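You operate a simulated robot arm through the tools that you are given. There is no shell and no other tool. Be economical: measure what you need, move in short steps, check, and stop when the job is done.

The job below is to be done with a simulated robot arm. You get a single attempt, and the scene is never put back.

## Task
Set the maroon trainer's belt to the green mark and lock it again.
Fine: key out and into its holder before you slacken the lock nut; the black knob's pointer ends on green, the nut tight; leave the rest alone.

It is judged by the outcome, as a careful person would: the job done as asked, and still so three seconds after it is handed in. It fails if anything else is knocked over, pushed out of place, dropped, spilled or broken.

## Robot
A 7-joint arm with a two-finger parallel gripper, fixed in place. Base frame: the origin is at the foot of the arm, x ahead of it, y to its left, z up. Readings come in cm, degrees, newtons and seconds.
With the tool pointing down near the work surface it reaches from about 10 to 88 cm from the base axis. Its first joint turns from -115.0 to 115.0 degrees. Payload 3.91 kg.
The TCP is the grasp point between the finger pads, 3 cm short of the fingertips. In the tool frame z runs along the fingers and y along their closing line. The gripper opens to 11 cm. The fingers are 2 cm wide and 1 cm thick; the gripper's body (4.8 by 11.2 cm) begins 5.5 cm behind the TCP.
Orientation is told as [roll, pitch, yaw] about the base's x, y, z axes, in that order, counted from this pose: with the fingers straight down and closing along the base's y, the tool's x points along the base's -x, its y along +y and its z along -z.

## Interface
- The arm moves only by the tool jog_arm. Its argument "steps" is a list that holds one entry, the list of rows, each a list of 7 numbers: the shift along the base's x, y, z in m, then the turn, a rotation vector about the base's x, y, z in degrees, then the gripper command, from -1 (shut) to 1 (fully open), values between in proportion. In form: [[[tx, ty, tz, wx, wy, wz, hand], ...]]. A call has 1 to 8 rows; each row shifts and turns the commanded pose from where the row before left it. A row lasts 0.2 s, in which the tool goes at most 5 cm and 8.6 degrees; a call with a longer step from one row to the next is refused whole, and so is a gripper value outside its range. Where a pose cannot be reached the arm comes as near as it can. A force on the tool above 40 N (or 10 N above the force at the start of the call, whichever is more), or a blocked arm, ends the call early, and 0.2 s more pass. The fingers move at their own pace (about 15.3 cm/s each) and stop on an object; they squeeze with about 44 N. The grip force told is the motor's: it shows also when the fingers shut on nothing. Time passes only in rows, and 0.2 s behind the last, so rows that do not move let the fingers close. The reply holds the time, the measured pose of the TCP, the force on the tool along the base axes, the opening and the grip force, in the units named above and with some noise.
- Cameras (640 x 400 px; columns grow to the right, rows downward): "scene" is fixed at [22.1, -64.96, 143.85]; the picture's right is [0.82, -0.58, 0.00], its down [-0.43, -0.61, -0.67] and it looks along [0.38, 0.55, -0.74] (base axes); focal length 327 px, centre (320, 200). "wrist" rides on the gripper at [7.2, 1.7, -10.3] in the tool frame; the picture's right is [-0.23, 0.97, 0.00], its down [-0.76, -0.18, -0.62] and it looks along [-0.61, -0.14, 0.78] (tool axes); focal length 222 px, centre (320, 200). There is no depth. A picture from a camera that has moved, and an enlarged one, comes with that camera's place and axes in the base frame and with its lens.
- get_image(camera): a new picture of that camera. It takes no simulated time.
- move_column(by): slides the trunk up (or, below 0, down) by that many cm; the arm rides with it, the base frame stays. It gives what a move gives, with no picture.
- inspect(camera, box): a new picture of the part [left, top, right, bottom] of that camera's present view, enlarged. It takes no simulated time.
- finish_job(): hands the job in; it is judged then, once.

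Go step by step. Nothing tells you positions but the pictures and the camera data: compare them with the known pose of the tool, close in by small moves and look again before you grip or let go. The budget is 120 turns and 84 pictures, counting those below and the enlarged ones. Unless the task says otherwise, let go and move clear before handing in, and close with one line.

The tools are called after "Request:" by a JSON object that holds its "name" and its "arguments". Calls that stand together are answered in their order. jog_arm: Moves the arm, as the interface text tells. Its arguments: {"type":"object","properties":{"steps":{"type":"array","items":{"type":"array","items":{"type":"array","items":{"type":"number"}}}}},"required":["steps"]} The other tools are called the same way: move_column (by) slides the trunk up or down; get_image (camera) takes a picture; inspect (camera, box) takes an enlarged picture of a part of a camera's view; finish_job () hands the job in.

At the start:

```text
t: 0.0
position: [62.32, -23.73, 107.7]
ee_rot: [0.0, -0.1, 0.1]
force: [0.3, 0.4, -0.4]
finger_gap: 10.99
grip_force: 0.2
trunk travel left (down, up): [-65.0, 34.0]
```

scene: 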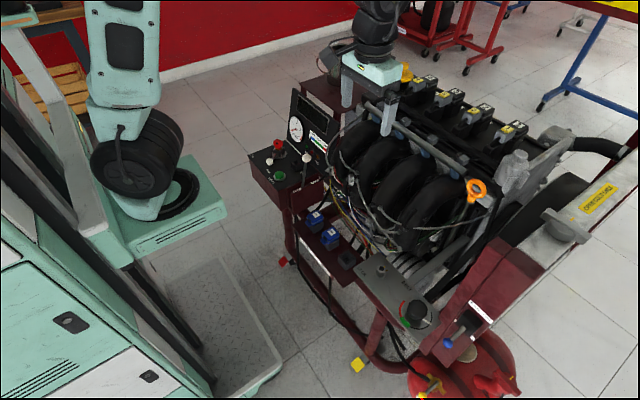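
wrist: 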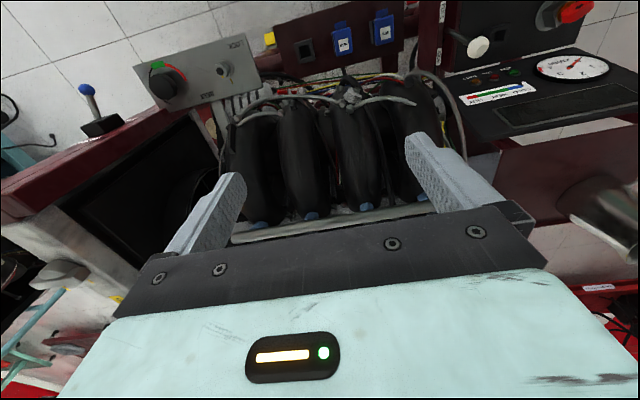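

I see an engine trainer with a panel carrying a black knob, a lock nut and some markings. I'll look at enlarged views of the panel first.

Request:
{"name": "inspect", "arguments": {"camera": "scene", "box": [340, 240, 500, 340]}}

Request:
{"name": "inspect", "arguments": {"camera": "wrist", "box": [120, 20, 280, 120]}}

Request:
{"name": "inspect", "arguments": {"camera": "scene", "box": [240, 80, 400, 180]}}

```text
4.00 times, centred on (420, 290) of scene
camera zoom: at [22.1, -64.96, 143.85], right [0.82, -0.58, 0.0], down [-0.43, -0.61, -0.67], along [0.38, 0.55, -0.74], focal length 1309 px, centre (-80, -160)
```

zoom: 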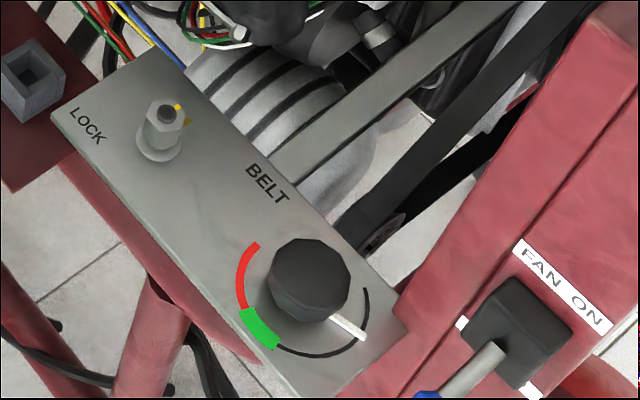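

```text
4.00 times, centred on (200, 70) of wrist
camera zoom: at [54.97, -21.98, 118.04], right [0.23, 0.97, 0.0], down [0.76, -0.18, 0.62], along [0.61, -0.14, -0.78], focal length 888 px, centre (800, 720)
```

zoom: 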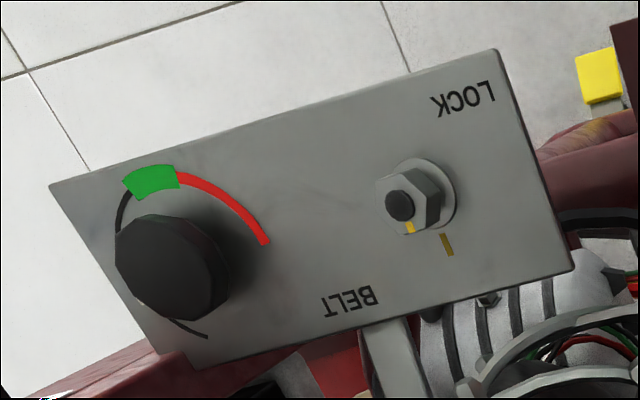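

```text
4.00 times, centred on (320, 130) of scene
camera zoom: at [22.1, -64.96, 143.85], right [0.82, -0.58, 0.0], down [-0.43, -0.61, -0.67], along [0.38, 0.55, -0.74], focal length 1309 px, centre (320, 480)
```

zoom: 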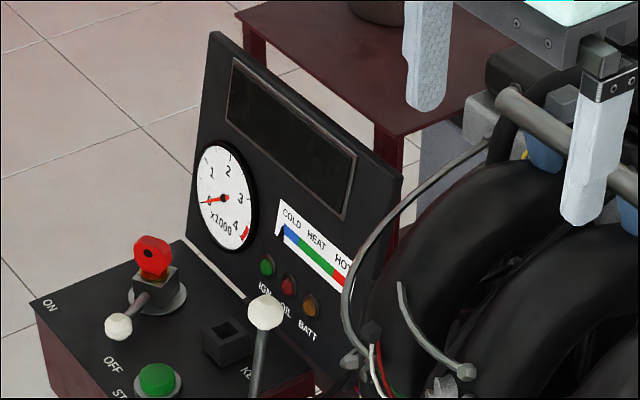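

A red-headed key sits in a block on the console, with a square holder labelled KEY near it. I'll look closer at both.

Request:
{"name": "inspect", "arguments": {"camera": "scene", "box": [244, 130, 324, 180]}}

Request:
{"name": "inspect", "arguments": {"camera": "scene", "box": [270, 180, 390, 280]}}

Request:
{"name": "inspect", "arguments": {"camera": "wrist", "box": [440, 0, 640, 125]}}

```text
8.00 times, centred on (284, 155) of scene
camera zoom: at [22.1, -64.96, 143.85], right [0.82, -0.58, 0.0], down [-0.43, -0.61, -0.67], along [0.38, 0.55, -0.74], focal length 2618 px, centre (608, 560)
```

zoom: 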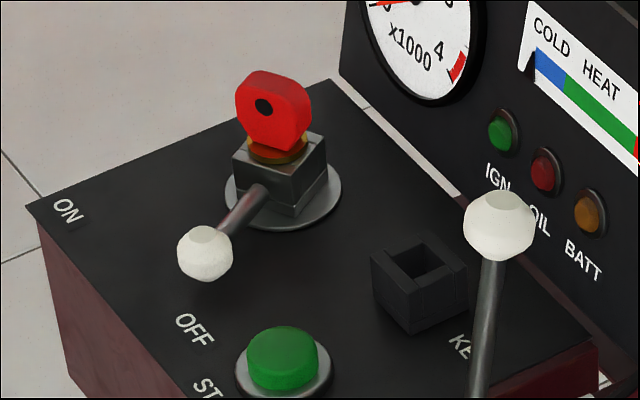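

```text
4.00 times, centred on (330, 230) of scene
camera zoom: at [22.1, -64.96, 143.85], right [0.82, -0.58, 0.0], down [-0.43, -0.61, -0.67], along [0.38, 0.55, -0.74], focal length 1309 px, centre (280, 80)
```

zoom: 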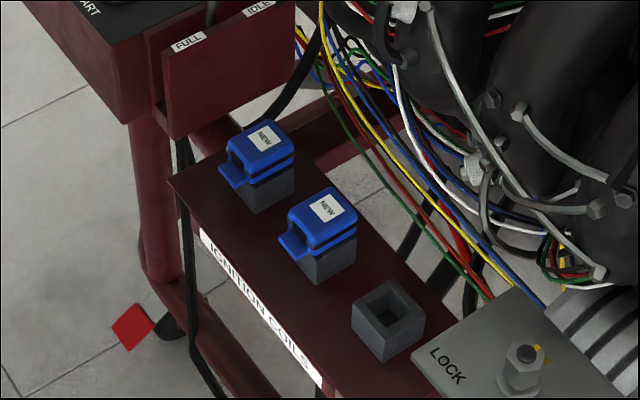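

```text
3.20 times, centred on (540, 62) of wrist
camera zoom: at [54.97, -21.98, 118.04], right [0.23, 0.97, 0.0], down [0.76, -0.18, 0.62], along [0.61, -0.14, -0.78], focal length 711 px, centre (-384, 640)
```

zoom: 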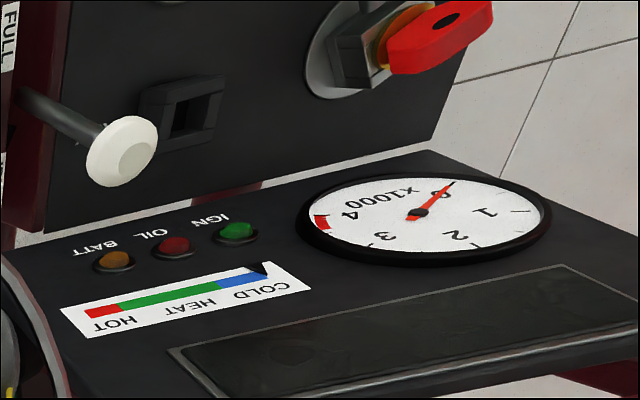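

The engine is dead and the key is in a lever switch on the console, roughly at (65, 25, 60). I'll back off and move the wrist camera over the console, staying high.

Request:
{"name": "jog_arm", "arguments": {"steps": [[[-0.045, 0, 0, 0, 0, 0, 0], [-0.045, 0.02, 0, 0, 0, 0, 0], [-0.03, 0.035, 0, 0, 0, 0, 0], [0, 0.048, 0, 0, 0, 0, 0], [0, 0.048, 0, 0, 0, 0, 0], [0, 0.048, 0, 0, 0, 0, 0], [0, 0.048, 0, 0, 0, 0, 0], [0, 0.048, 0, 0, 0, 0, 0]]]}}

Request:
{"name": "jog_arm", "arguments": {"steps": [[[0, 0.048, 0, 0, 0, 0, 0], [0, 0.048, -0.01, 0, 0, 0, 0], [0, 0.048, -0.01, 0, 0, 0, 0], [0, 0.048, -0.01, 0, 0, 0, 0], [0, 0, -0.04, 0, 0, 0, 0], [0, 0, -0.04, 0, 0, 0, 0], [0, 0, -0.02, 0, 0, 0, 0], [0, 0, 0, 0, 0, 0, 0]]]}}

Request:
{"name": "get_image", "arguments": {"camera": "wrist"}}

Request:
{"name": "get_image", "arguments": {"camera": "scene"}}

```text
t: 1.8
position: [50.17, 5.74, 107.8]
ee_rot: [0.0, 0.0, -0.1]
force: [0.5, 0.4, 0.7]
finger_gap: 5.49
grip_force: 0.0
trunk travel left (down, up): [-65.0, 34.0]
```

```text
t: 3.6
position: [50.23, 24.94, 94.65]
ee_rot: [0.0, -0.1, 0.0]
force: [-0.2, -0.6, 0.2]
finger_gap: 5.51
grip_force: 0.1
trunk travel left (down, up): [-65.0, 34.0]
```

```text
75 pictures are left
camera wrist: at [42.9, 26.74, 104.96], right [0.23, 0.97, 0.0], down [0.76, -0.18, 0.62], along [0.61, -0.14, -0.78], focal length 222 px, centre (320, 200)
```

wrist: 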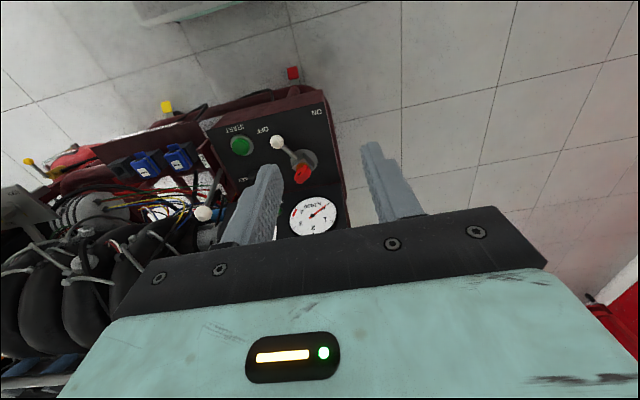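

```text
74 pictures are left
```

scene: 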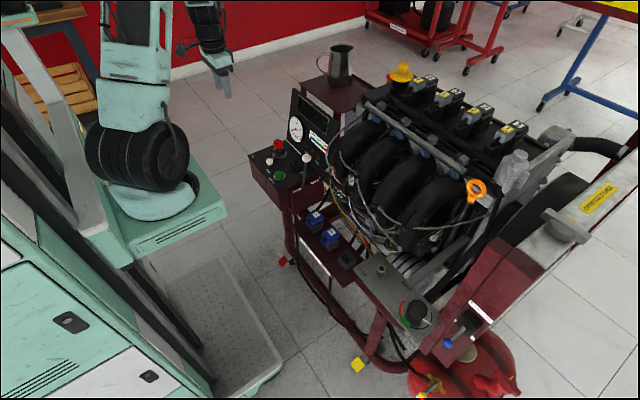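

The key head comes out near (62.5, 19.2, 71.4), with the gauge face around x = 70. I'll go closer for an exact look.

Request:
{"name": "jog_arm", "arguments": {"steps": [[[0.02, -0.02, -0.035, 0, 0, 0, 0.3], [0.02, -0.02, -0.035, 0, 0, 0, 0.3], [0.01, 0, -0.035, 0, 0, 0, 0.3], [0, 0, -0.02, 0, 0, 0, 0.3], [0, 0, 0, 0, 0, 0, 0.3]]]}}

Request:
{"name": "get_image", "arguments": {"camera": "wrist"}}

```text
t: 4.8
position: [55.33, 20.93, 82.16]
ee_rot: [0.1, 0.0, 0.0]
force: [1.0, 0.3, 0.1]
finger_gap: 7.17
grip_force: 0.0
trunk travel left (down, up): [-65.0, 34.0]
```

```text
73 pictures are left
camera wrist: at [47.96, 22.72, 92.45], right [0.23, 0.97, 0.0], down [0.76, -0.18, 0.62], along [0.61, -0.14, -0.78], focal length 222 px, centre (320, 200)
```

wrist: 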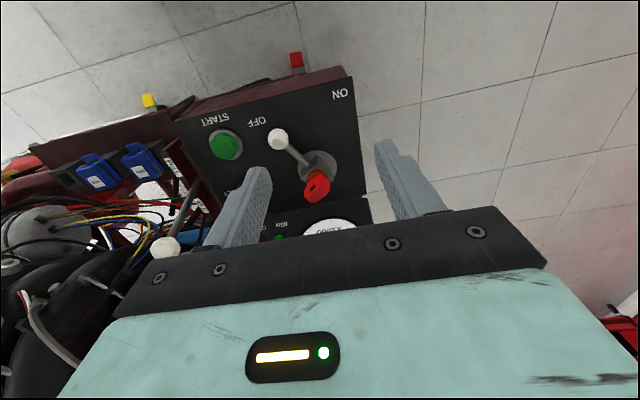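

Request:
{"name": "inspect", "arguments": {"camera": "wrist", "box": [190, 70, 380, 230]}}

```text
2.50 times, centred on (285, 150) of wrist
camera zoom: at [47.96, 22.72, 92.45], right [0.23, 0.97, 0.0], down [0.76, -0.18, 0.62], along [0.61, -0.14, -0.78], focal length 555 px, centre (408, 325)
```

zoom: 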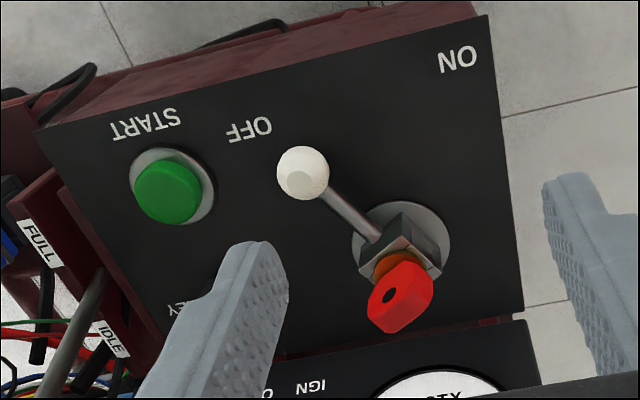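

The lever already points to OFF, so the key can be drawn. The flat head is about 2.7 cm wide and lies along the 116° direction, so I'll turn the gripper +26° and hover above it.

Request:
{"name": "jog_arm", "arguments": {"steps": [[[0.018, -0.005, 0, 0, 0, 6.5, 0.1], [0.018, -0.005, 0, 0, 0, 6.5, 0.1], [0.018, -0.005, 0, 0, 0, 6.5, 0.1], [0.017, -0.003, 0, 0, 0, 6.5, 0.1], [0, 0, -0.02, 0, 0, 0, 0.1], [0, 0, 0, 0, 0, 0, 0.1]]]}}

Request:
{"name": "get_image", "arguments": {"camera": "wrist"}}

Request:
{"name": "inspect", "arguments": {"camera": "scene", "box": [230, 90, 350, 190]}}

```text
t: 6.2
position: [62.37, 19.13, 80.23]
ee_rot: [0.0, 0.1, 26.0]
force: [-0.3, -0.2, -0.1]
finger_gap: 6.05
grip_force: 0.0
trunk travel left (down, up): [-65.0, 34.0]
```

```text
71 pictures are left
camera wrist: at [55.17, 17.6, 90.55], right [-0.22, 0.97, 0.0], down [0.76, 0.17, 0.62], along [0.61, 0.14, -0.78], focal length 222 px, centre (320, 200)
```

wrist: 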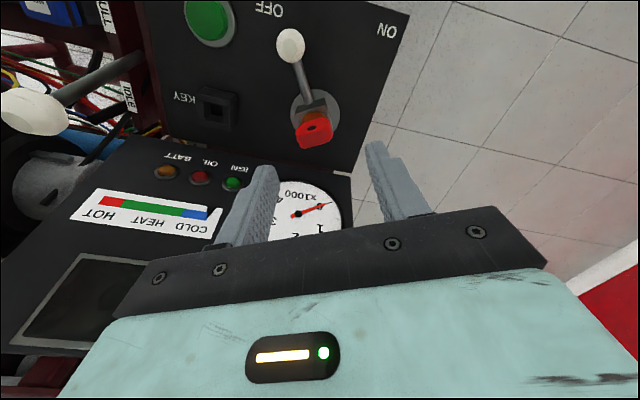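

```text
4.00 times, centred on (290, 140) of scene
camera zoom: at [22.1, -64.96, 143.85], right [0.82, -0.58, 0.0], down [-0.43, -0.61, -0.67], along [0.38, 0.55, -0.74], focal length 1309 px, centre (440, 440)
```

zoom: 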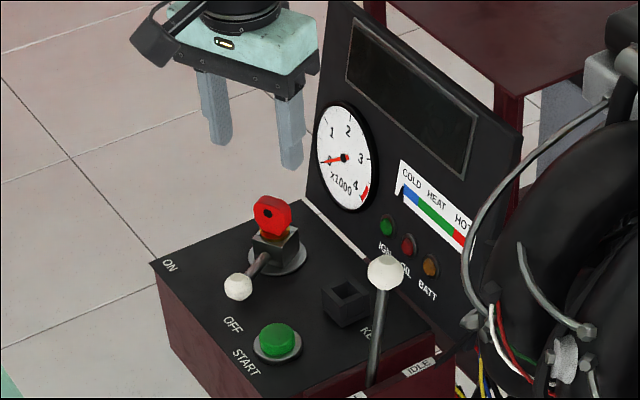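

Request:
{"name": "inspect", "arguments": {"camera": "wrist", "box": [180, 20, 380, 180]}}

```text
2.50 times, centred on (280, 100) of wrist
camera zoom: at [55.17, 17.6, 90.55], right [-0.22, 0.97, 0.0], down [0.76, 0.17, 0.62], along [0.61, 0.14, -0.78], focal length 555 px, centre (420, 450)
```

zoom: 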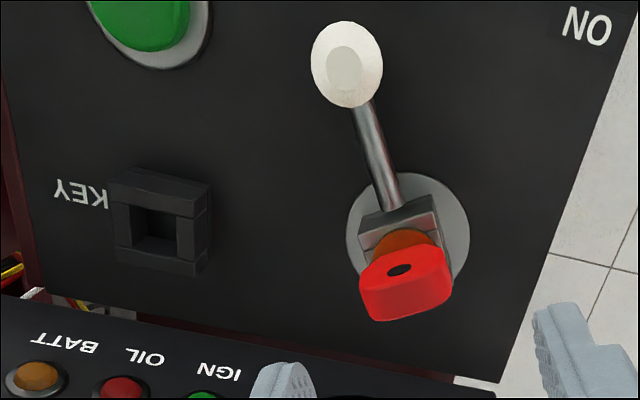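

The key is nearly aligned with the gripper and offset by about 3 mm. I'll lower to just above the head and check again.

Request:
{"name": "jog_arm", "arguments": {"steps": [[[0.001, -0.003, -0.02, 0, 0, 0, 0.0], [0, 0, -0.02, 0, 0, 0, 0.0], [0, 0, 0, 0, 0, 0, 0]]]}}

Request:
{"name": "inspect", "arguments": {"camera": "wrist", "box": [200, 70, 440, 230]}}

Request:
{"name": "inspect", "arguments": {"camera": "scene", "box": [240, 110, 320, 170]}}

```text
t: 7.0
position: [62.54, 18.97, 75.99]
ee_rot: [0.0, -0.1, 26.0]
force: [0.0, 0.3, 0.3]
finger_gap: 5.49
grip_force: 0.1
trunk travel left (down, up): [-65.0, 34.0]
```

```text
2.50 times, centred on (320, 150) of wrist
camera zoom: at [55.25, 17.29, 86.48], right [-0.22, 0.97, 0.0], down [0.76, 0.17, 0.62], along [0.61, 0.14, -0.78], focal length 555 px, centre (320, 325)
```

zoom: 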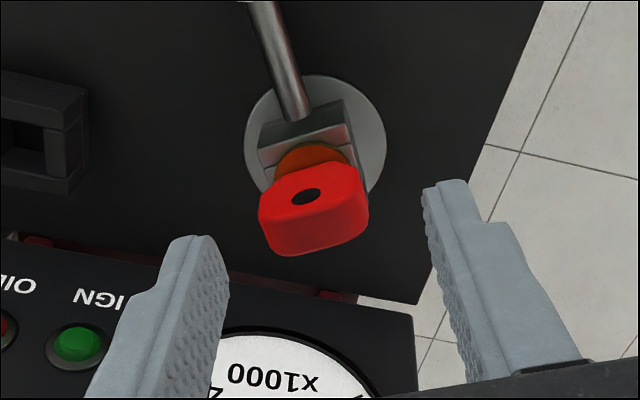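

```text
6.67 times, centred on (280, 140) of scene
camera zoom: at [22.1, -64.96, 143.85], right [0.82, -0.58, 0.0], down [-0.43, -0.61, -0.67], along [0.38, 0.55, -0.74], focal length 2182 px, centre (587, 600)
```

zoom: 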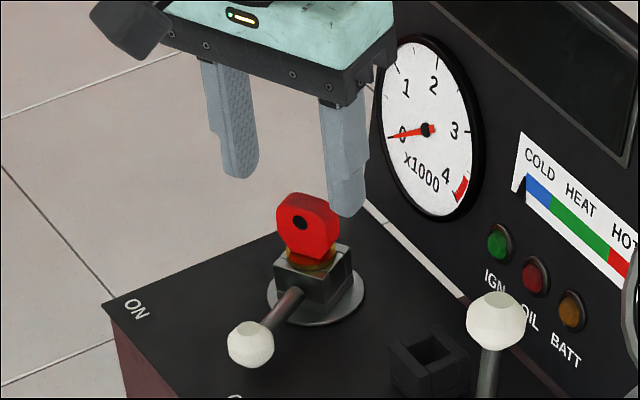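

Aligned to about 2 mm. I'll descend so the fingertips stay just above the switch block, then close.

Request:
{"name": "jog_arm", "arguments": {"steps": [[[0, -0.001, -0.015, 0, 0, 0, 0.0], [0, 0, -0.01, 0, 0, 0, 0.0], [0, 0, 0, 0, 0, 0, 0]]]}}

Request:
{"name": "inspect", "arguments": {"camera": "scene", "box": [240, 110, 320, 170]}}

Request:
{"name": "inspect", "arguments": {"camera": "wrist", "box": [200, 90, 440, 250]}}

```text
t: 7.8
position: [62.39, 18.86, 73.62]
ee_rot: [-0.1, 0.0, 25.9]
force: [-0.7, 0.3, 0.3]
finger_gap: 5.46
grip_force: 0.0
trunk travel left (down, up): [-65.0, 34.0]
```

```text
6.67 times, centred on (280, 140) of scene
camera zoom: at [22.1, -64.96, 143.85], right [0.82, -0.58, 0.0], down [-0.43, -0.61, -0.67], along [0.38, 0.55, -0.74], focal length 2182 px, centre (587, 600)
```

zoom: 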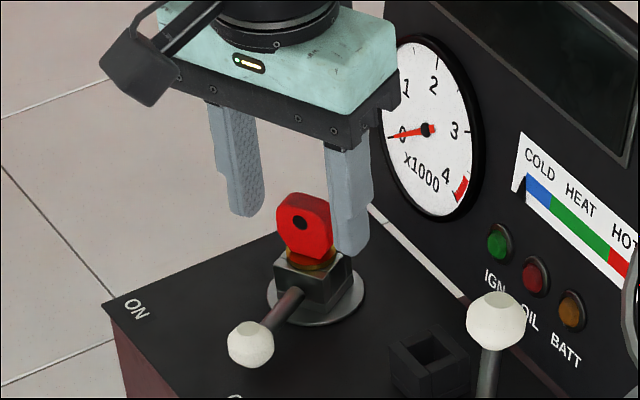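

```text
2.50 times, centred on (320, 170) of wrist
camera zoom: at [55.22, 17.17, 84.03], right [-0.22, 0.97, 0.0], down [0.76, 0.17, 0.62], along [0.61, 0.14, -0.78], focal length 555 px, centre (320, 275)
```

zoom: 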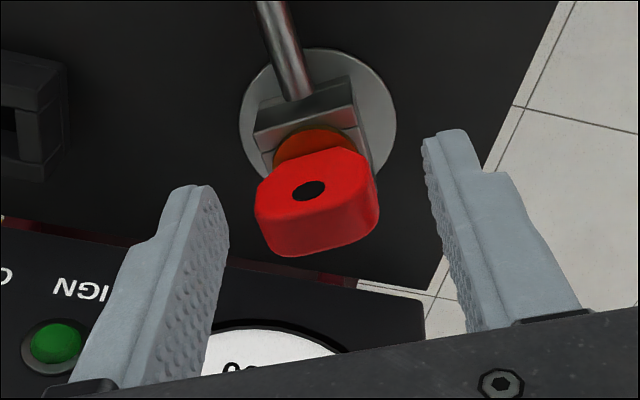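

Request:
{"name": "jog_arm", "arguments": {"steps": [[[0, 0, 0, 0, 0, 0, -0.4], [0, 0, 0, 0, 0, 0, -1], [0, 0, 0, 0, 0, 0, -1]]]}}

Request:
{"name": "inspect", "arguments": {"camera": "wrist", "box": [200, 90, 440, 250]}}

```text
t: 8.6
position: [62.52, 18.63, 73.62]
ee_rot: [0.0, 0.0, 26.1]
force: [0.2, -0.3, -0.1]
finger_gap: 3.09
grip_force: 43.6
trunk travel left (down, up): [-65.0, 34.0]
```

```text
2.50 times, centred on (320, 170) of wrist
camera zoom: at [55.21, 17.16, 84.03], right [-0.22, 0.97, 0.0], down [0.76, 0.17, 0.62], along [0.61, 0.14, -0.78], focal length 555 px, centre (320, 275)
```

zoom: 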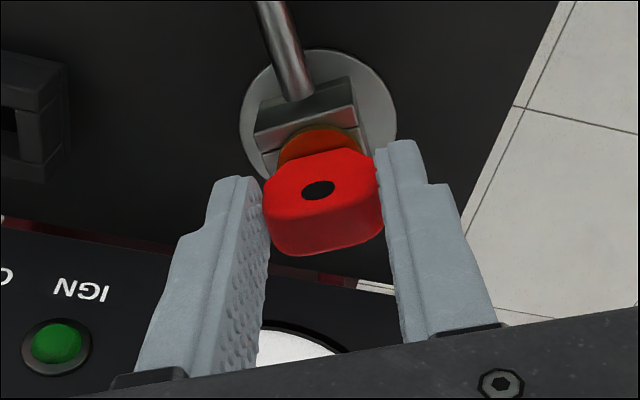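

The key head is gripped (3.1 cm). I'll pull it straight up gently.

Request:
{"name": "jog_arm", "arguments": {"steps": [[[0, 0, 0.005, 0, 0, 0, -1], [0, 0, 0.01, 0, 0, 0, -1], [0, 0, 0.015, 0, 0, 0, -1], [0, 0, 0.02, 0, 0, 0, -1], [0, 0, 0, 0, 0, 0, -1]]]}}

Request:
{"name": "inspect", "arguments": {"camera": "scene", "box": [240, 100, 352, 190]}}

Request:
{"name": "inspect", "arguments": {"camera": "wrist", "box": [160, 50, 400, 230]}}

```text
t: 9.8
position: [62.51, 18.8, 78.72]
ee_rot: [0.0, 0.0, 26.0]
force: [-0.3, -0.6, 0.2]
finger_gap: 3.06
grip_force: 43.4
trunk travel left (down, up): [-65.0, 34.0]
```

```text
4.44 times, centred on (296, 145) of scene
camera zoom: at [22.1, -64.96, 143.85], right [0.82, -0.58, 0.0], down [-0.43, -0.61, -0.67], along [0.38, 0.55, -0.74], focal length 1454 px, centre (427, 444)
```

zoom: 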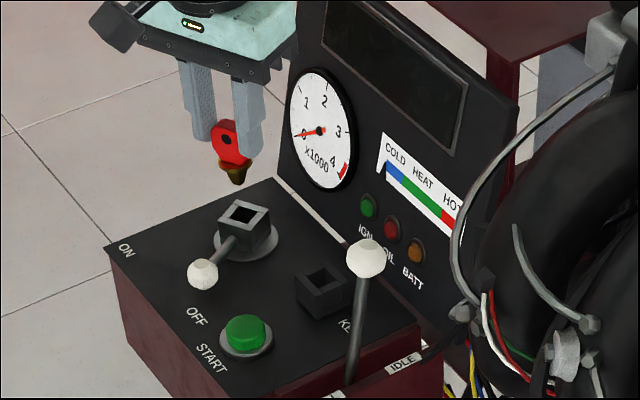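

```text
2.22 times, centred on (280, 140) of wrist
camera zoom: at [55.2, 17.19, 89.05], right [-0.22, 0.97, 0.0], down [0.76, 0.17, 0.62], along [0.61, 0.14, -0.78], focal length 494 px, centre (409, 333)
```

zoom: 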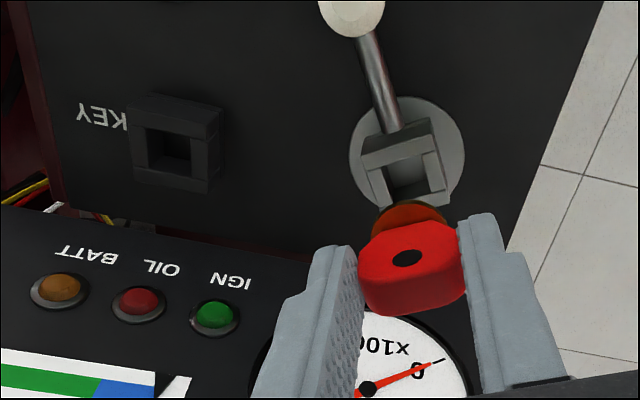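

The key is out; it has a tapered plug, and the holder is a similar square socket. I'll measure the holder.

Request:
{"name": "inspect", "arguments": {"camera": "wrist", "box": [195, 80, 275, 140]}}

Request:
{"name": "inspect", "arguments": {"camera": "scene", "box": [280, 140, 340, 180]}}

```text
6.67 times, centred on (235, 110) of wrist
camera zoom: at [55.2, 17.19, 89.05], right [-0.22, 0.97, 0.0], down [0.76, 0.17, 0.62], along [0.61, 0.14, -0.78], focal length 1481 px, centre (887, 800)
```

zoom: 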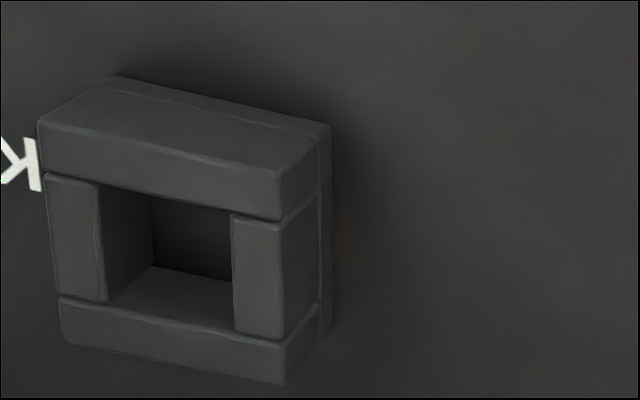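

```text
10.00 times, centred on (310, 160) of scene
camera zoom: at [22.1, -64.96, 143.85], right [0.82, -0.58, 0.0], down [-0.43, -0.61, -0.67], along [0.38, 0.55, -0.74], focal length 3272 px, centre (420, 600)
```

zoom: 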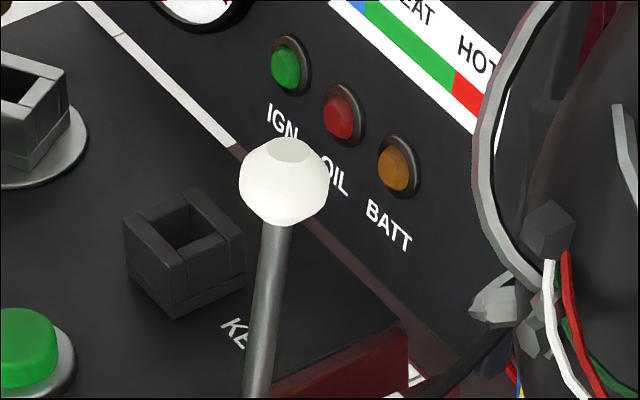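

The holder's top centre is at about (63.7, 9.5, 69.2), and it is square to the base axes. I'll turn the gripper back to yaw 0 and hover above it, keeping clear of the white throttle knob near y ≈ 1.

Request:
{"name": "jog_arm", "arguments": {"steps": [[[0.0, 0, 0.02, 0, 0, 0, -1], [0.003, -0.023, 0, 0, 0, -6.5, -1], [0.003, -0.023, 0, 0, 0, -6.5, -1], [0.003, -0.023, 0, 0, 0, -6.5, -1], [0.003, -0.023, 0, 0, 0, -6.5, -1], [0, 0, -0.02, 0, 0, 0, -1], [0, 0, 0, 0, 0, 0, -1]]]}}

Request:
{"name": "inspect", "arguments": {"camera": "wrist", "box": [200, 60, 440, 240]}}

Request:
{"name": "inspect", "arguments": {"camera": "scene", "box": [270, 110, 350, 180]}}

```text
t: 11.4
position: [63.63, 9.43, 78.71]
ee_rot: [0.0, 0.0, -0.1]
force: [0.7, 0.5, -0.5]
finger_gap: 3.06
grip_force: 43.7
trunk travel left (down, up): [-65.0, 34.0]
```

```text
2.22 times, centred on (320, 150) of wrist
camera zoom: at [56.37, 11.33, 89.01], right [0.23, 0.97, 0.0], down [0.76, -0.18, 0.62], along [0.61, -0.14, -0.78], focal length 494 px, centre (320, 311)
```

zoom: 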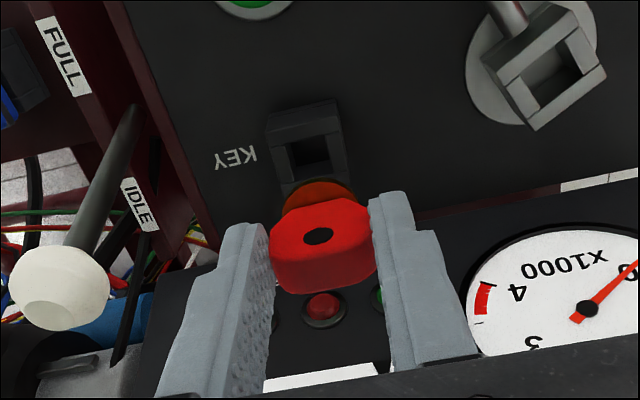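

```text
5.71 times, centred on (310, 145) of scene
camera zoom: at [22.1, -64.96, 143.85], right [0.82, -0.58, 0.0], down [-0.43, -0.61, -0.67], along [0.38, 0.55, -0.74], focal length 1870 px, centre (377, 514)
```

zoom: 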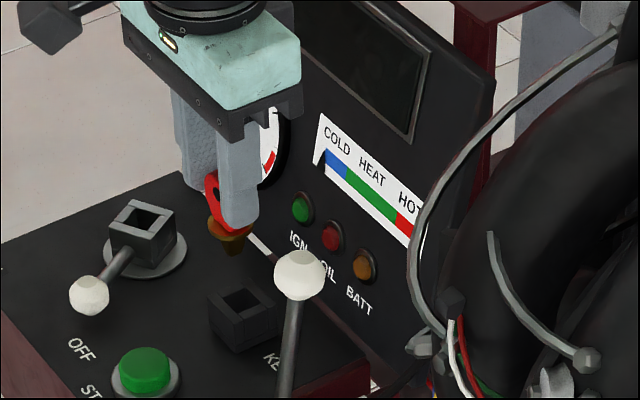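

Request:
{"name": "inspect", "arguments": {"camera": "wrist", "box": [280, 90, 360, 150]}}

Request:
{"name": "inspect", "arguments": {"camera": "scene", "box": [290, 130, 340, 175]}}

```text
6.67 times, centred on (320, 120) of wrist
camera zoom: at [56.37, 11.33, 89.01], right [0.23, 0.97, 0.0], down [0.76, -0.18, 0.62], along [0.61, -0.14, -0.78], focal length 1481 px, centre (320, 733)
```

zoom: 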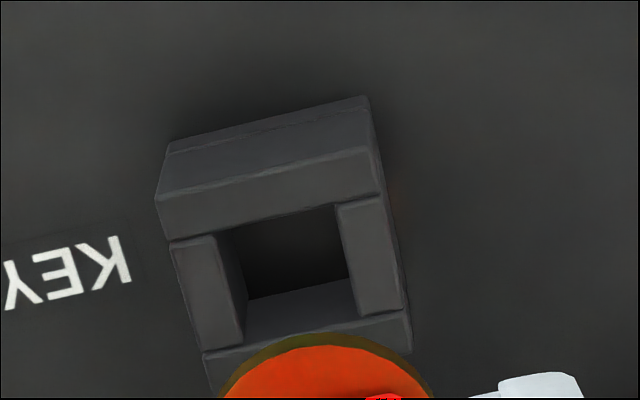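

```text
8.89 times, centred on (315, 152) of scene
camera zoom: at [22.1, -64.96, 143.85], right [0.82, -0.58, 0.0], down [-0.43, -0.61, -0.67], along [0.38, 0.55, -0.74], focal length 2909 px, centre (364, 622)
```

zoom: 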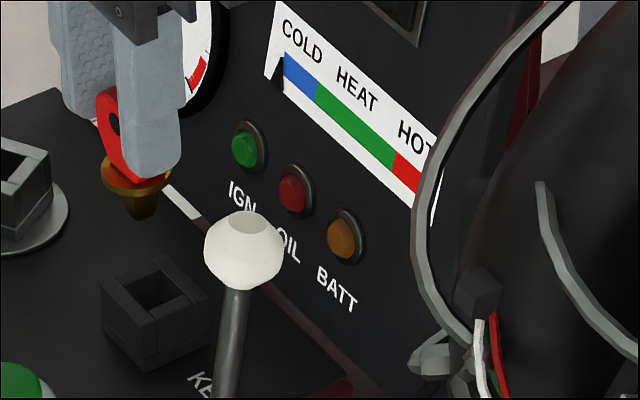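

The key axis looks about 4–5 mm off the holder centre in y, so I'll shift it and drop to just above the opening for another look.

Request:
{"name": "jog_arm", "arguments": {"steps": [[[0.0015, -0.0045, -0.01, 0, 0, 0, -1], [0, 0, -0.018, 0, 0, 0, -1], [0, 0, 0, 0, 0, 0, -1]]]}}

Request:
{"name": "inspect", "arguments": {"camera": "wrist", "box": [270, 80, 370, 160]}}

Request:
{"name": "inspect", "arguments": {"camera": "scene", "box": [290, 130, 340, 175]}}

```text
t: 12.2
position: [63.84, 8.97, 75.83]
ee_rot: [0.1, 0.1, 0.0]
force: [0.1, 1.0, -0.7]
finger_gap: 3.06
grip_force: 44.3
trunk travel left (down, up): [-65.0, 34.0]
```

```text
5.00 times, centred on (320, 120) of wrist
camera zoom: at [56.52, 10.82, 86.19], right [0.23, 0.97, 0.0], down [0.76, -0.18, 0.62], along [0.61, -0.14, -0.78], focal length 1111 px, centre (320, 600)
```

zoom: 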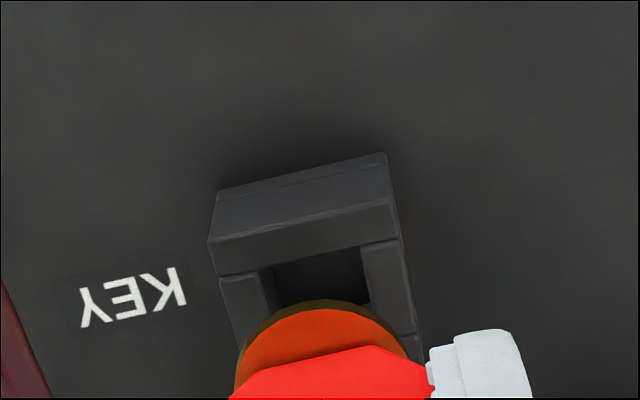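

```text
8.89 times, centred on (315, 152) of scene
camera zoom: at [22.1, -64.96, 143.85], right [0.82, -0.58, 0.0], down [-0.43, -0.61, -0.67], along [0.38, 0.55, -0.74], focal length 2909 px, centre (364, 622)
```

zoom: 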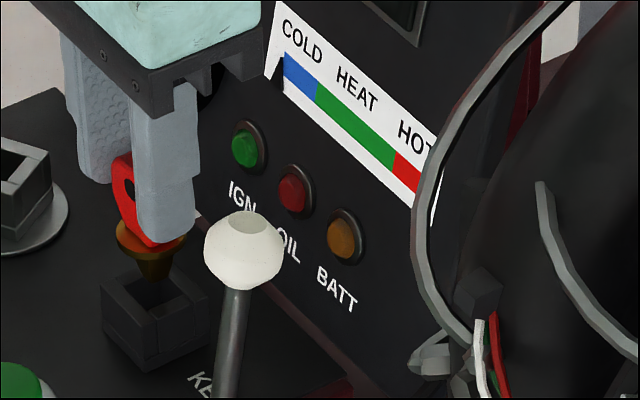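

The plug is now centred over the opening. I'll lower it slowly.

Request:
{"name": "jog_arm", "arguments": {"steps": [[[0, 0, -0.01, 0, 0, 0, -1], [0, 0, -0.008, 0, 0, 0, -1], [0, 0, -0.005, 0, 0, 0, -1], [0, 0, 0, 0, 0, 0, -1]]]}}

Request:
{"name": "inspect", "arguments": {"camera": "scene", "box": [290, 130, 340, 175]}}

```text
t: 13.2
position: [63.83, 9.15, 73.66]
ee_rot: [0.0, 0.0, 0.0]
force: [-0.2, -0.4, -1.7]
finger_gap: 3.06
grip_force: 44.2
trunk travel left (down, up): [-65.0, 34.0]
```

```text
8.89 times, centred on (315, 152) of scene
camera zoom: at [22.1, -64.96, 143.85], right [0.82, -0.58, 0.0], down [-0.43, -0.61, -0.67], along [0.38, 0.55, -0.74], focal length 2909 px, centre (364, 622)
```

zoom: 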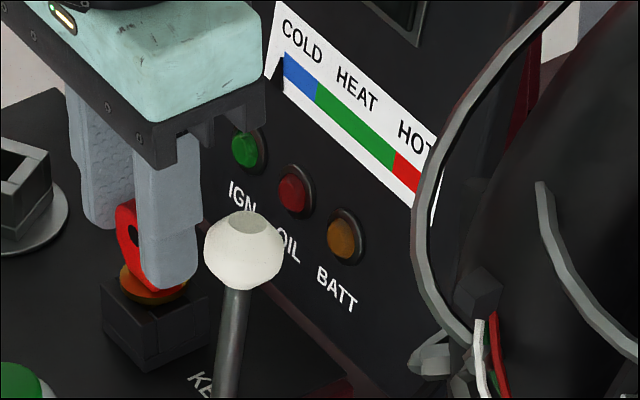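

Request:
{"name": "jog_arm", "arguments": {"steps": [[[0, 0, -0.002, 0, 0, 0, -1], [0, 0, -0.002, 0, 0, 0, -1], [0, 0, 0, 0, 0, 0, -1]]]}}

Request:
{"name": "inspect", "arguments": {"camera": "scene", "box": [290, 130, 340, 175]}}

```text
t: 14.0
position: [63.86, 9.2, 73.37]
ee_rot: [0.1, -0.1, 0.0]
force: [-3.4, -2.1, 22.1]
finger_gap: 3.08
grip_force: 44.4
trunk travel left (down, up): [-65.0, 34.0]
```

```text
8.89 times, centred on (315, 152) of scene
camera zoom: at [22.1, -64.96, 143.85], right [0.82, -0.58, 0.0], down [-0.43, -0.61, -0.67], along [0.38, 0.55, -0.74], focal length 2909 px, centre (364, 622)
```

zoom: 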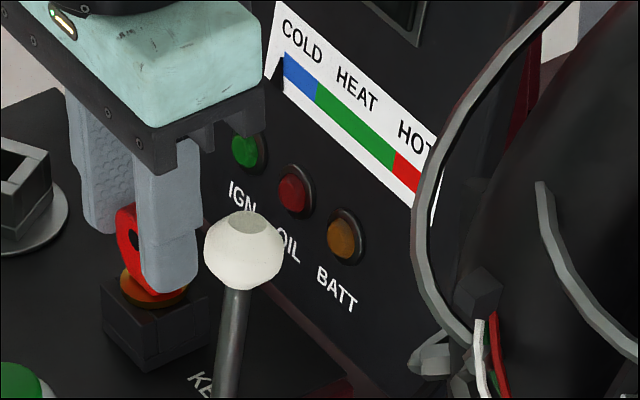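

It's seated with contact. I'll open the fingers slightly and lift away.

Request:
{"name": "jog_arm", "arguments": {"steps": [[[0, 0, 0.001, 0, 0, 0, -0.1], [0, 0, 0, 0, 0, 0, -0.1], [0, 0, 0.01, 0, 0, 0, -0.1], [0, 0, 0.03, 0, 0, 0, -0.1], [0, 0, 0.04, 0, 0, 0, -0.1], [0, 0, 0, 0, 0, 0, -0.1]]]}}

Request:
{"name": "inspect", "arguments": {"camera": "wrist", "box": [200, 60, 440, 220]}}

Request:
{"name": "inspect", "arguments": {"camera": "scene", "box": [270, 120, 340, 175]}}

```text
t: 15.4
position: [63.77, 9.1, 81.39]
ee_rot: [0.0, 0.0, 0.0]
force: [0.4, 0.4, -0.3]
finger_gap: 4.94
grip_force: 0.2
trunk travel left (down, up): [-65.0, 34.0]
```

```text
2.50 times, centred on (320, 140) of wrist
camera zoom: at [56.53, 10.87, 91.67], right [0.23, 0.97, 0.0], down [0.76, -0.18, 0.62], along [0.61, -0.14, -0.78], focal length 555 px, centre (320, 350)
```

zoom: 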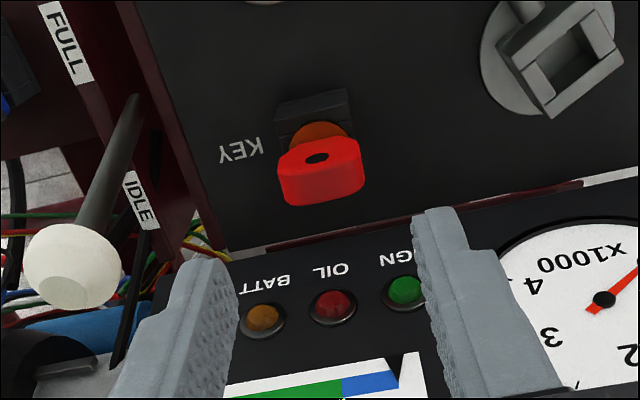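

```text
7.27 times, centred on (305, 148) of scene
camera zoom: at [22.1, -64.96, 143.85], right [0.82, -0.58, 0.0], down [-0.43, -0.61, -0.67], along [0.38, 0.55, -0.74], focal length 2380 px, centre (429, 582)
```

zoom: 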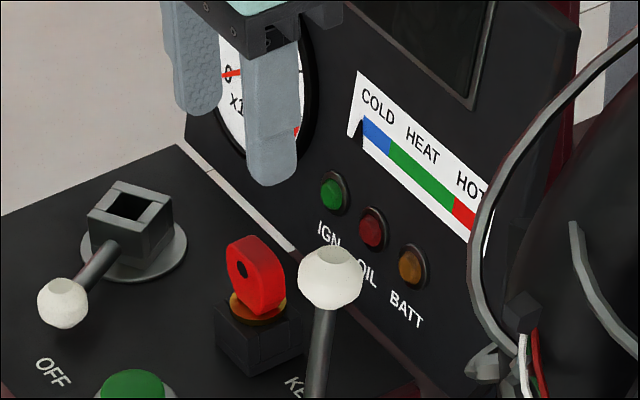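

The key stands properly in its holder. Now I'll go up, retreat, and travel over to the LOCK nut panel.

Request:
{"name": "jog_arm", "arguments": {"steps": [[[0, 0, 0.045, 0, 0, 0, 0], [-0.01, 0, 0.045, 0, 0, 0, 0], [-0.02, 0, 0.045, 0, 0, 0, 0], [-0.025, 0, 0.04, 0, 0, 0, 0], [-0.045, 0, 0.02, 0, 0, 0, 0], [-0.035, -0.03, 0.02, 0, 0, 0, 0], [0, -0.048, 0, 0, 0, 0, 0], [0, -0.048, 0, 0, 0, 0, 0]]]}}

Request:
{"name": "jog_arm", "arguments": {"steps": [[[0, -0.048, 0, 0, 0, 0, 0], [0, -0.048, 0, 0, 0, 0, 0], [0, -0.048, 0, 0, 0, 0, 0], [0, -0.048, 0, 0, 0, 0, 0], [0, -0.048, 0, 0, 0, 0, 0], [0, -0.048, 0, 0, 0, 0, 0], [0, -0.048, 0, 0, 0, 0, 0], [0, 0, 0, 0, 0, 0, 0]]]}}

Request:
{"name": "get_image", "arguments": {"camera": "wrist"}}

```text
refused: row 6 steps farther than a row can; nothing moved
```

```text
t: 16.3
position: [63.67, -4.05, 81.46]
ee_rot: [0.8, -0.1, 1.2]
force: [-3.8, 30.2, 4.7]
finger_gap: 4.0
grip_force: 0.0
trunk travel left (down, up): [-65.0, 34.0]
stopped in row 4: the force on the tool passed its limit (the readings are from after the stop); the commanded pose is now the measured one
```

```text
49 pictures are left
camera wrist: at [56.36, -2.53, 91.83], right [0.21, 0.98, 0.01], down [0.76, -0.17, 0.62], along [0.61, -0.12, -0.78], focal length 222 px, centre (320, 200)
```

wrist: 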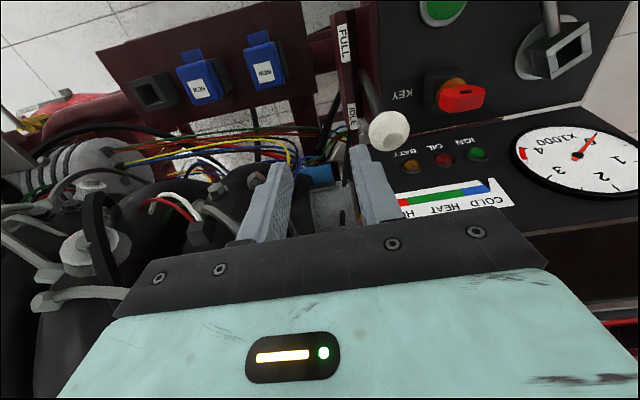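

My mistake: the lift was refused and the sideways move ran at low height, touching the engine's hoses. I'll back off the same way and check for any damage.

Request:
{"name": "jog_arm", "arguments": {"steps": [[[0, 0.015, 0, 0, 0, 0, -0.2], [0, 0.015, 0, 0, 0, -0.5, -0.2], [0, 0, 0, 0, 0, 0, -0.2]]]}}

Request:
{"name": "get_image", "arguments": {"camera": "scene"}}

Request:
{"name": "inspect", "arguments": {"camera": "scene", "box": [240, 90, 400, 200]}}

```text
t: 17.1
position: [63.65, -1.6, 81.46]
ee_rot: [0.7, -0.1, 0.3]
force: [0.1, -0.1, -0.3]
finger_gap: 4.41
grip_force: 0.0
trunk travel left (down, up): [-65.0, 34.0]
```

```text
48 pictures are left
```

scene: 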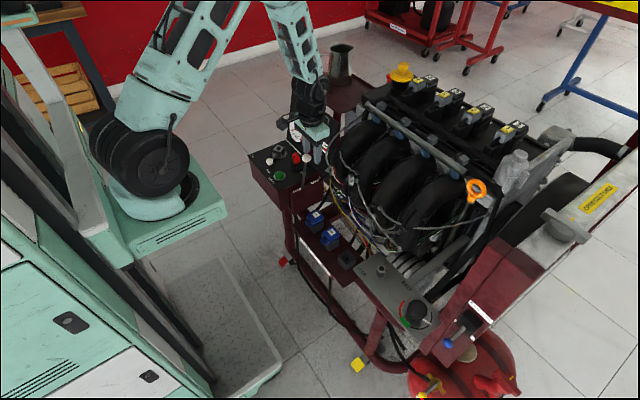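

```text
3.64 times, centred on (320, 145) of scene
camera zoom: at [22.1, -64.96, 143.85], right [0.82, -0.58, 0.0], down [-0.43, -0.61, -0.67], along [0.38, 0.55, -0.74], focal length 1190 px, centre (320, 400)
```

zoom: 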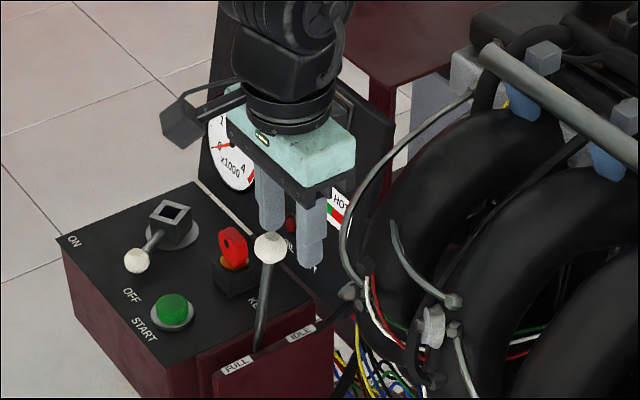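

Nothing appears displaced (throttle lever, key and hoses are where they were). I'll lift straight up first, and confirm before going sideways.

Request:
{"name": "jog_arm", "arguments": {"steps": [[[0, 0.005, 0.045, -0.7, 0, -0.3, -0.1], [-0.01, 0, 0.045, 0, 0, 0, 0], [-0.02, 0, 0.045, 0, 0, 0, 0], [-0.025, 0, 0.04, 0, 0, 0, 0], [-0.045, 0, 0.02, 0, 0, 0, 0], [-0.025, 0, 0.03, 0, 0, 0, 0], [-0.02, 0, 0.025, 0, 0, 0, 0], [0, 0, 0, 0, 0, 0, 0]]]}}

```text
t: 18.9
position: [49.38, -1.18, 106.37]
ee_rot: [-0.1, 0.0, -0.2]
force: [-0.1, -0.5, 0.5]
finger_gap: 5.51
grip_force: 0.1
trunk travel left (down, up): [-65.0, 34.0]
```

Now high and clear at (49, -1, 106). I'll travel along y to the belt panel.

Request:
{"name": "jog_arm", "arguments": {"steps": [[[0, -0.048, 0, 0, 0, 0, 0], [0, -0.048, 0, 0, 0, 0, 0], [0, -0.048, 0, 0, 0, 0, 0], [0, -0.048, 0, 0, 0, 0, 0], [0, -0.048, 0, 0, 0, 0, 0], [0, -0.048, 0, 0, 0, 0, 0], [0, -0.048, 0, 0, 0, 0, 0], [0, -0.048, 0, 0, 0, 0, 0]]]}}

```text
t: 20.7
position: [49.26, -39.63, 106.51]
ee_rot: [-0.1, -0.1, 0.0]
force: [0.2, -0.4, 0.1]
finger_gap: 5.5
grip_force: 0.0
trunk travel left (down, up): [-65.0, 34.0]
```

Request:
{"name": "jog_arm", "arguments": {"steps": [[[0, -0.01, -0.045, 0, 0, 0, 0], [0, -0.01, -0.045, 0, 0, 0, 0], [0, -0.01, -0.045, 0, 0, 0, 0], [0, 0, -0.03, 0, 0, 0, 0], [0, 0, 0, 0, 0, 0, 0]]]}}

Request:
{"name": "get_image", "arguments": {"camera": "wrist"}}

```text
t: 21.9
position: [49.35, -42.54, 89.82]
ee_rot: [0.0, -0.1, 0.1]
force: [0.2, -0.1, -0.4]
finger_gap: 5.51
grip_force: 0.0
trunk travel left (down, up): [-65.0, 34.0]
```

```text
46 pictures are left
camera wrist: at [41.96, -40.75, 100.11], right [0.23, 0.97, 0.0], down [0.76, -0.18, 0.62], along [0.61, -0.14, -0.78], focal length 222 px, centre (320, 200)
```

wrist: 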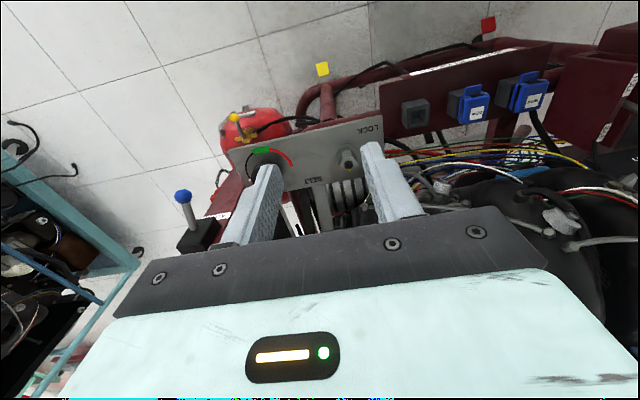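

Request:
{"name": "jog_arm", "arguments": {"steps": [[[0.03, 0.01, -0.02, 0, 0, 0, 0], [0.025, 0.01, -0.02, 0, 0, 0, 0], [0, 0, -0.01, 0, 0, 0, 0.1], [0, 0, 0, 0, 0, 0, 0.1]]]}}

Request:
{"name": "get_image", "arguments": {"camera": "wrist"}}

Request:
{"name": "inspect", "arguments": {"camera": "scene", "box": [320, 200, 480, 300]}}

```text
t: 22.9
position: [54.7, -40.51, 84.95]
ee_rot: [0.0, -0.1, 0.0]
force: [-0.6, 0.1, -1.0]
finger_gap: 6.06
grip_force: 0.0
trunk travel left (down, up): [-65.0, 34.0]
```

```text
45 pictures are left
camera wrist: at [47.44, -38.67, 95.27], right [0.23, 0.97, 0.0], down [0.76, -0.18, 0.62], along [0.61, -0.14, -0.78], focal length 222 px, centre (320, 200)
```

wrist: 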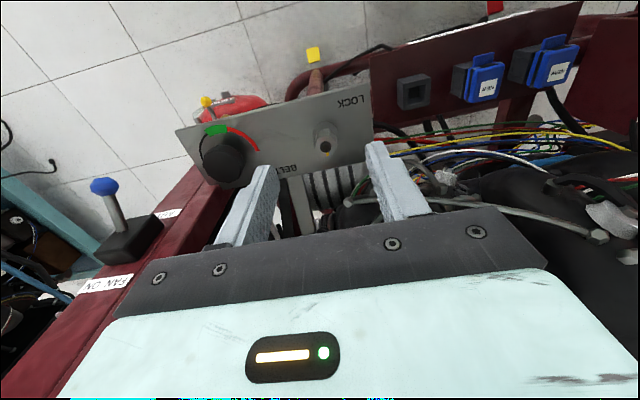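

```text
4.00 times, centred on (400, 250) of scene
camera zoom: at [22.1, -64.96, 143.85], right [0.82, -0.58, 0.0], down [-0.43, -0.61, -0.67], along [0.38, 0.55, -0.74], focal length 1309 px, centre (0, 0)
```

zoom: 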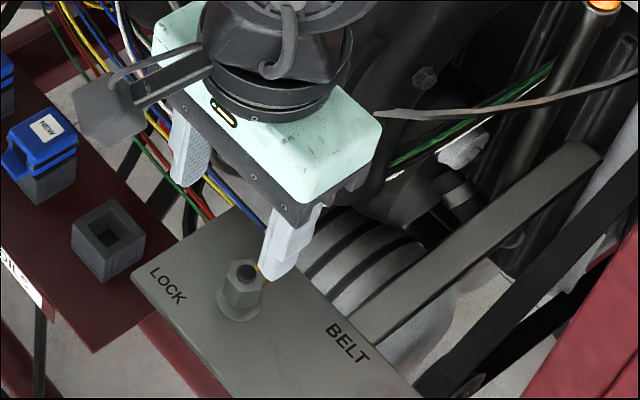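

Request:
{"name": "inspect", "arguments": {"camera": "wrist", "box": [190, 80, 390, 205]}}

Request:
{"name": "inspect", "arguments": {"camera": "wrist", "box": [300, 115, 348, 165]}}

```text
3.20 times, centred on (290, 142) of wrist
camera zoom: at [47.44, -38.67, 95.27], right [0.23, 0.97, 0.0], down [0.76, -0.18, 0.62], along [0.61, -0.14, -0.78], focal length 711 px, centre (416, 384)
```

zoom: 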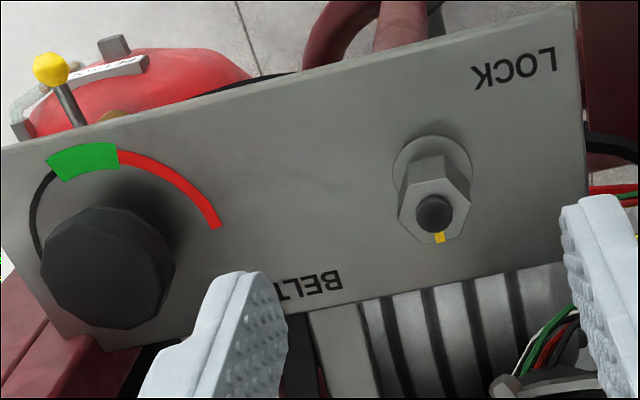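

```text
8.00 times, centred on (324, 140) of wrist
camera zoom: at [47.44, -38.67, 95.27], right [0.23, 0.97, 0.0], down [0.76, -0.18, 0.62], along [0.61, -0.14, -0.78], focal length 1777 px, centre (288, 680)
```

zoom: 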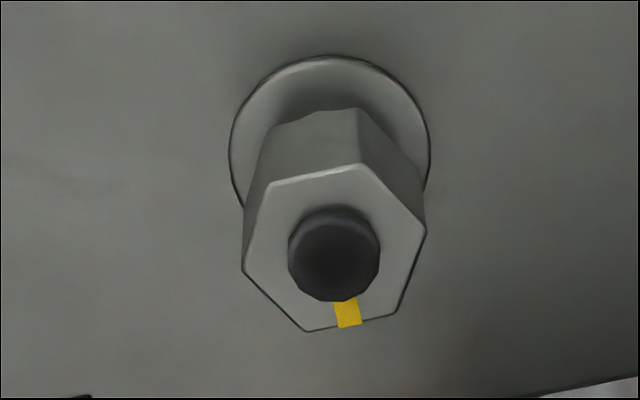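

The nut's tight mark lines up with the panel mark on the +x side. The nut top is about (57.0, -40.2, 74.7) with flats normal to about 59° / 119°, so I'll pre-rotate to yaw -31.4° above it so I can loosen counter-clockwise.

Request:
{"name": "jog_arm", "arguments": {"steps": [[[0.008, 0.001, -0.01, 0, 0, -7.85, 0], [0.008, 0.001, -0.01, 0, 0, -7.85, -0.2], [0.007, 0, -0.01, 0, 0, -7.85, -0.2], [0, 0, -0.01, 0, 0, -7.85, -0.2], [0, 0, -0.01, 0, 0, 0, -0.2], [0, 0, 0, 0, 0, 0, -0.2]]]}}

Request:
{"name": "inspect", "arguments": {"camera": "wrist", "box": [200, 70, 440, 220]}}

Request:
{"name": "inspect", "arguments": {"camera": "scene", "box": [340, 220, 436, 280]}}

```text
t: 24.3
position: [56.93, -40.29, 79.89]
ee_rot: [-0.1, -0.1, -31.5]
force: [-0.1, 0.3, -0.5]
finger_gap: 4.4
grip_force: 0.0
trunk travel left (down, up): [-65.0, 34.0]
```

```text
2.67 times, centred on (320, 145) of wrist
camera zoom: at [51.69, -35.0, 90.24], right [0.7, 0.71, 0.0], down [0.56, -0.55, 0.62], along [0.44, -0.44, -0.78], focal length 592 px, centre (320, 347)
```

zoom: 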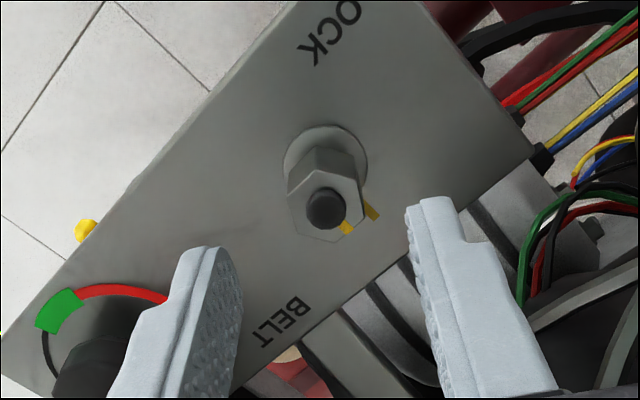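

```text
6.67 times, centred on (388, 250) of scene
camera zoom: at [22.1, -64.96, 143.85], right [0.82, -0.58, 0.0], down [-0.43, -0.61, -0.67], along [0.38, 0.55, -0.74], focal length 2182 px, centre (-133, -133)
```

zoom: 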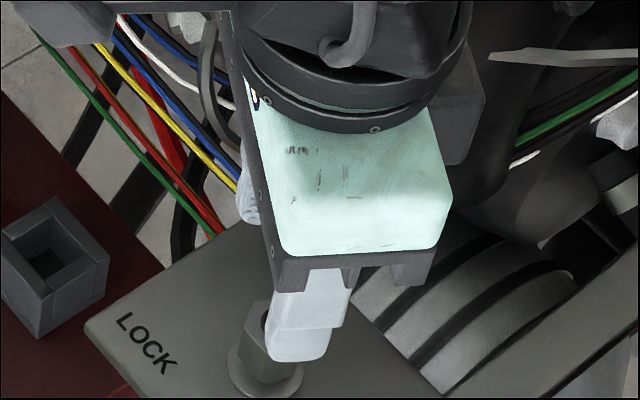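

I'll centre it by 2 mm and lower so the pads straddle the nut.

Request:
{"name": "jog_arm", "arguments": {"steps": [[[0.001, 0.002, -0.02, 0, 0, 0, -0.2], [0, 0, -0.015, 0, 0, 0, -0.2], [0, 0, -0.012, 0, 0, 0, -0.2], [0, 0, 0, 0, 0, 0, -0.2]]]}}

Request:
{"name": "inspect", "arguments": {"camera": "wrist", "box": [200, 90, 440, 240]}}

```text
t: 25.3
position: [57.12, -40.07, 75.23]
ee_rot: [-0.1, -0.1, -31.6]
force: [0.0, -0.3, 0.0]
finger_gap: 4.4
grip_force: 0.1
trunk travel left (down, up): [-65.0, 34.0]
```

```text
2.67 times, centred on (320, 165) of wrist
camera zoom: at [51.79, -34.82, 85.54], right [0.7, 0.71, 0.0], down [0.56, -0.55, 0.62], along [0.44, -0.44, -0.78], focal length 592 px, centre (320, 293)
```

zoom: 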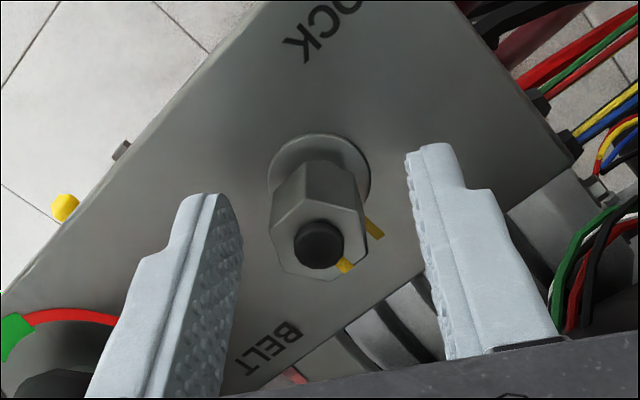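

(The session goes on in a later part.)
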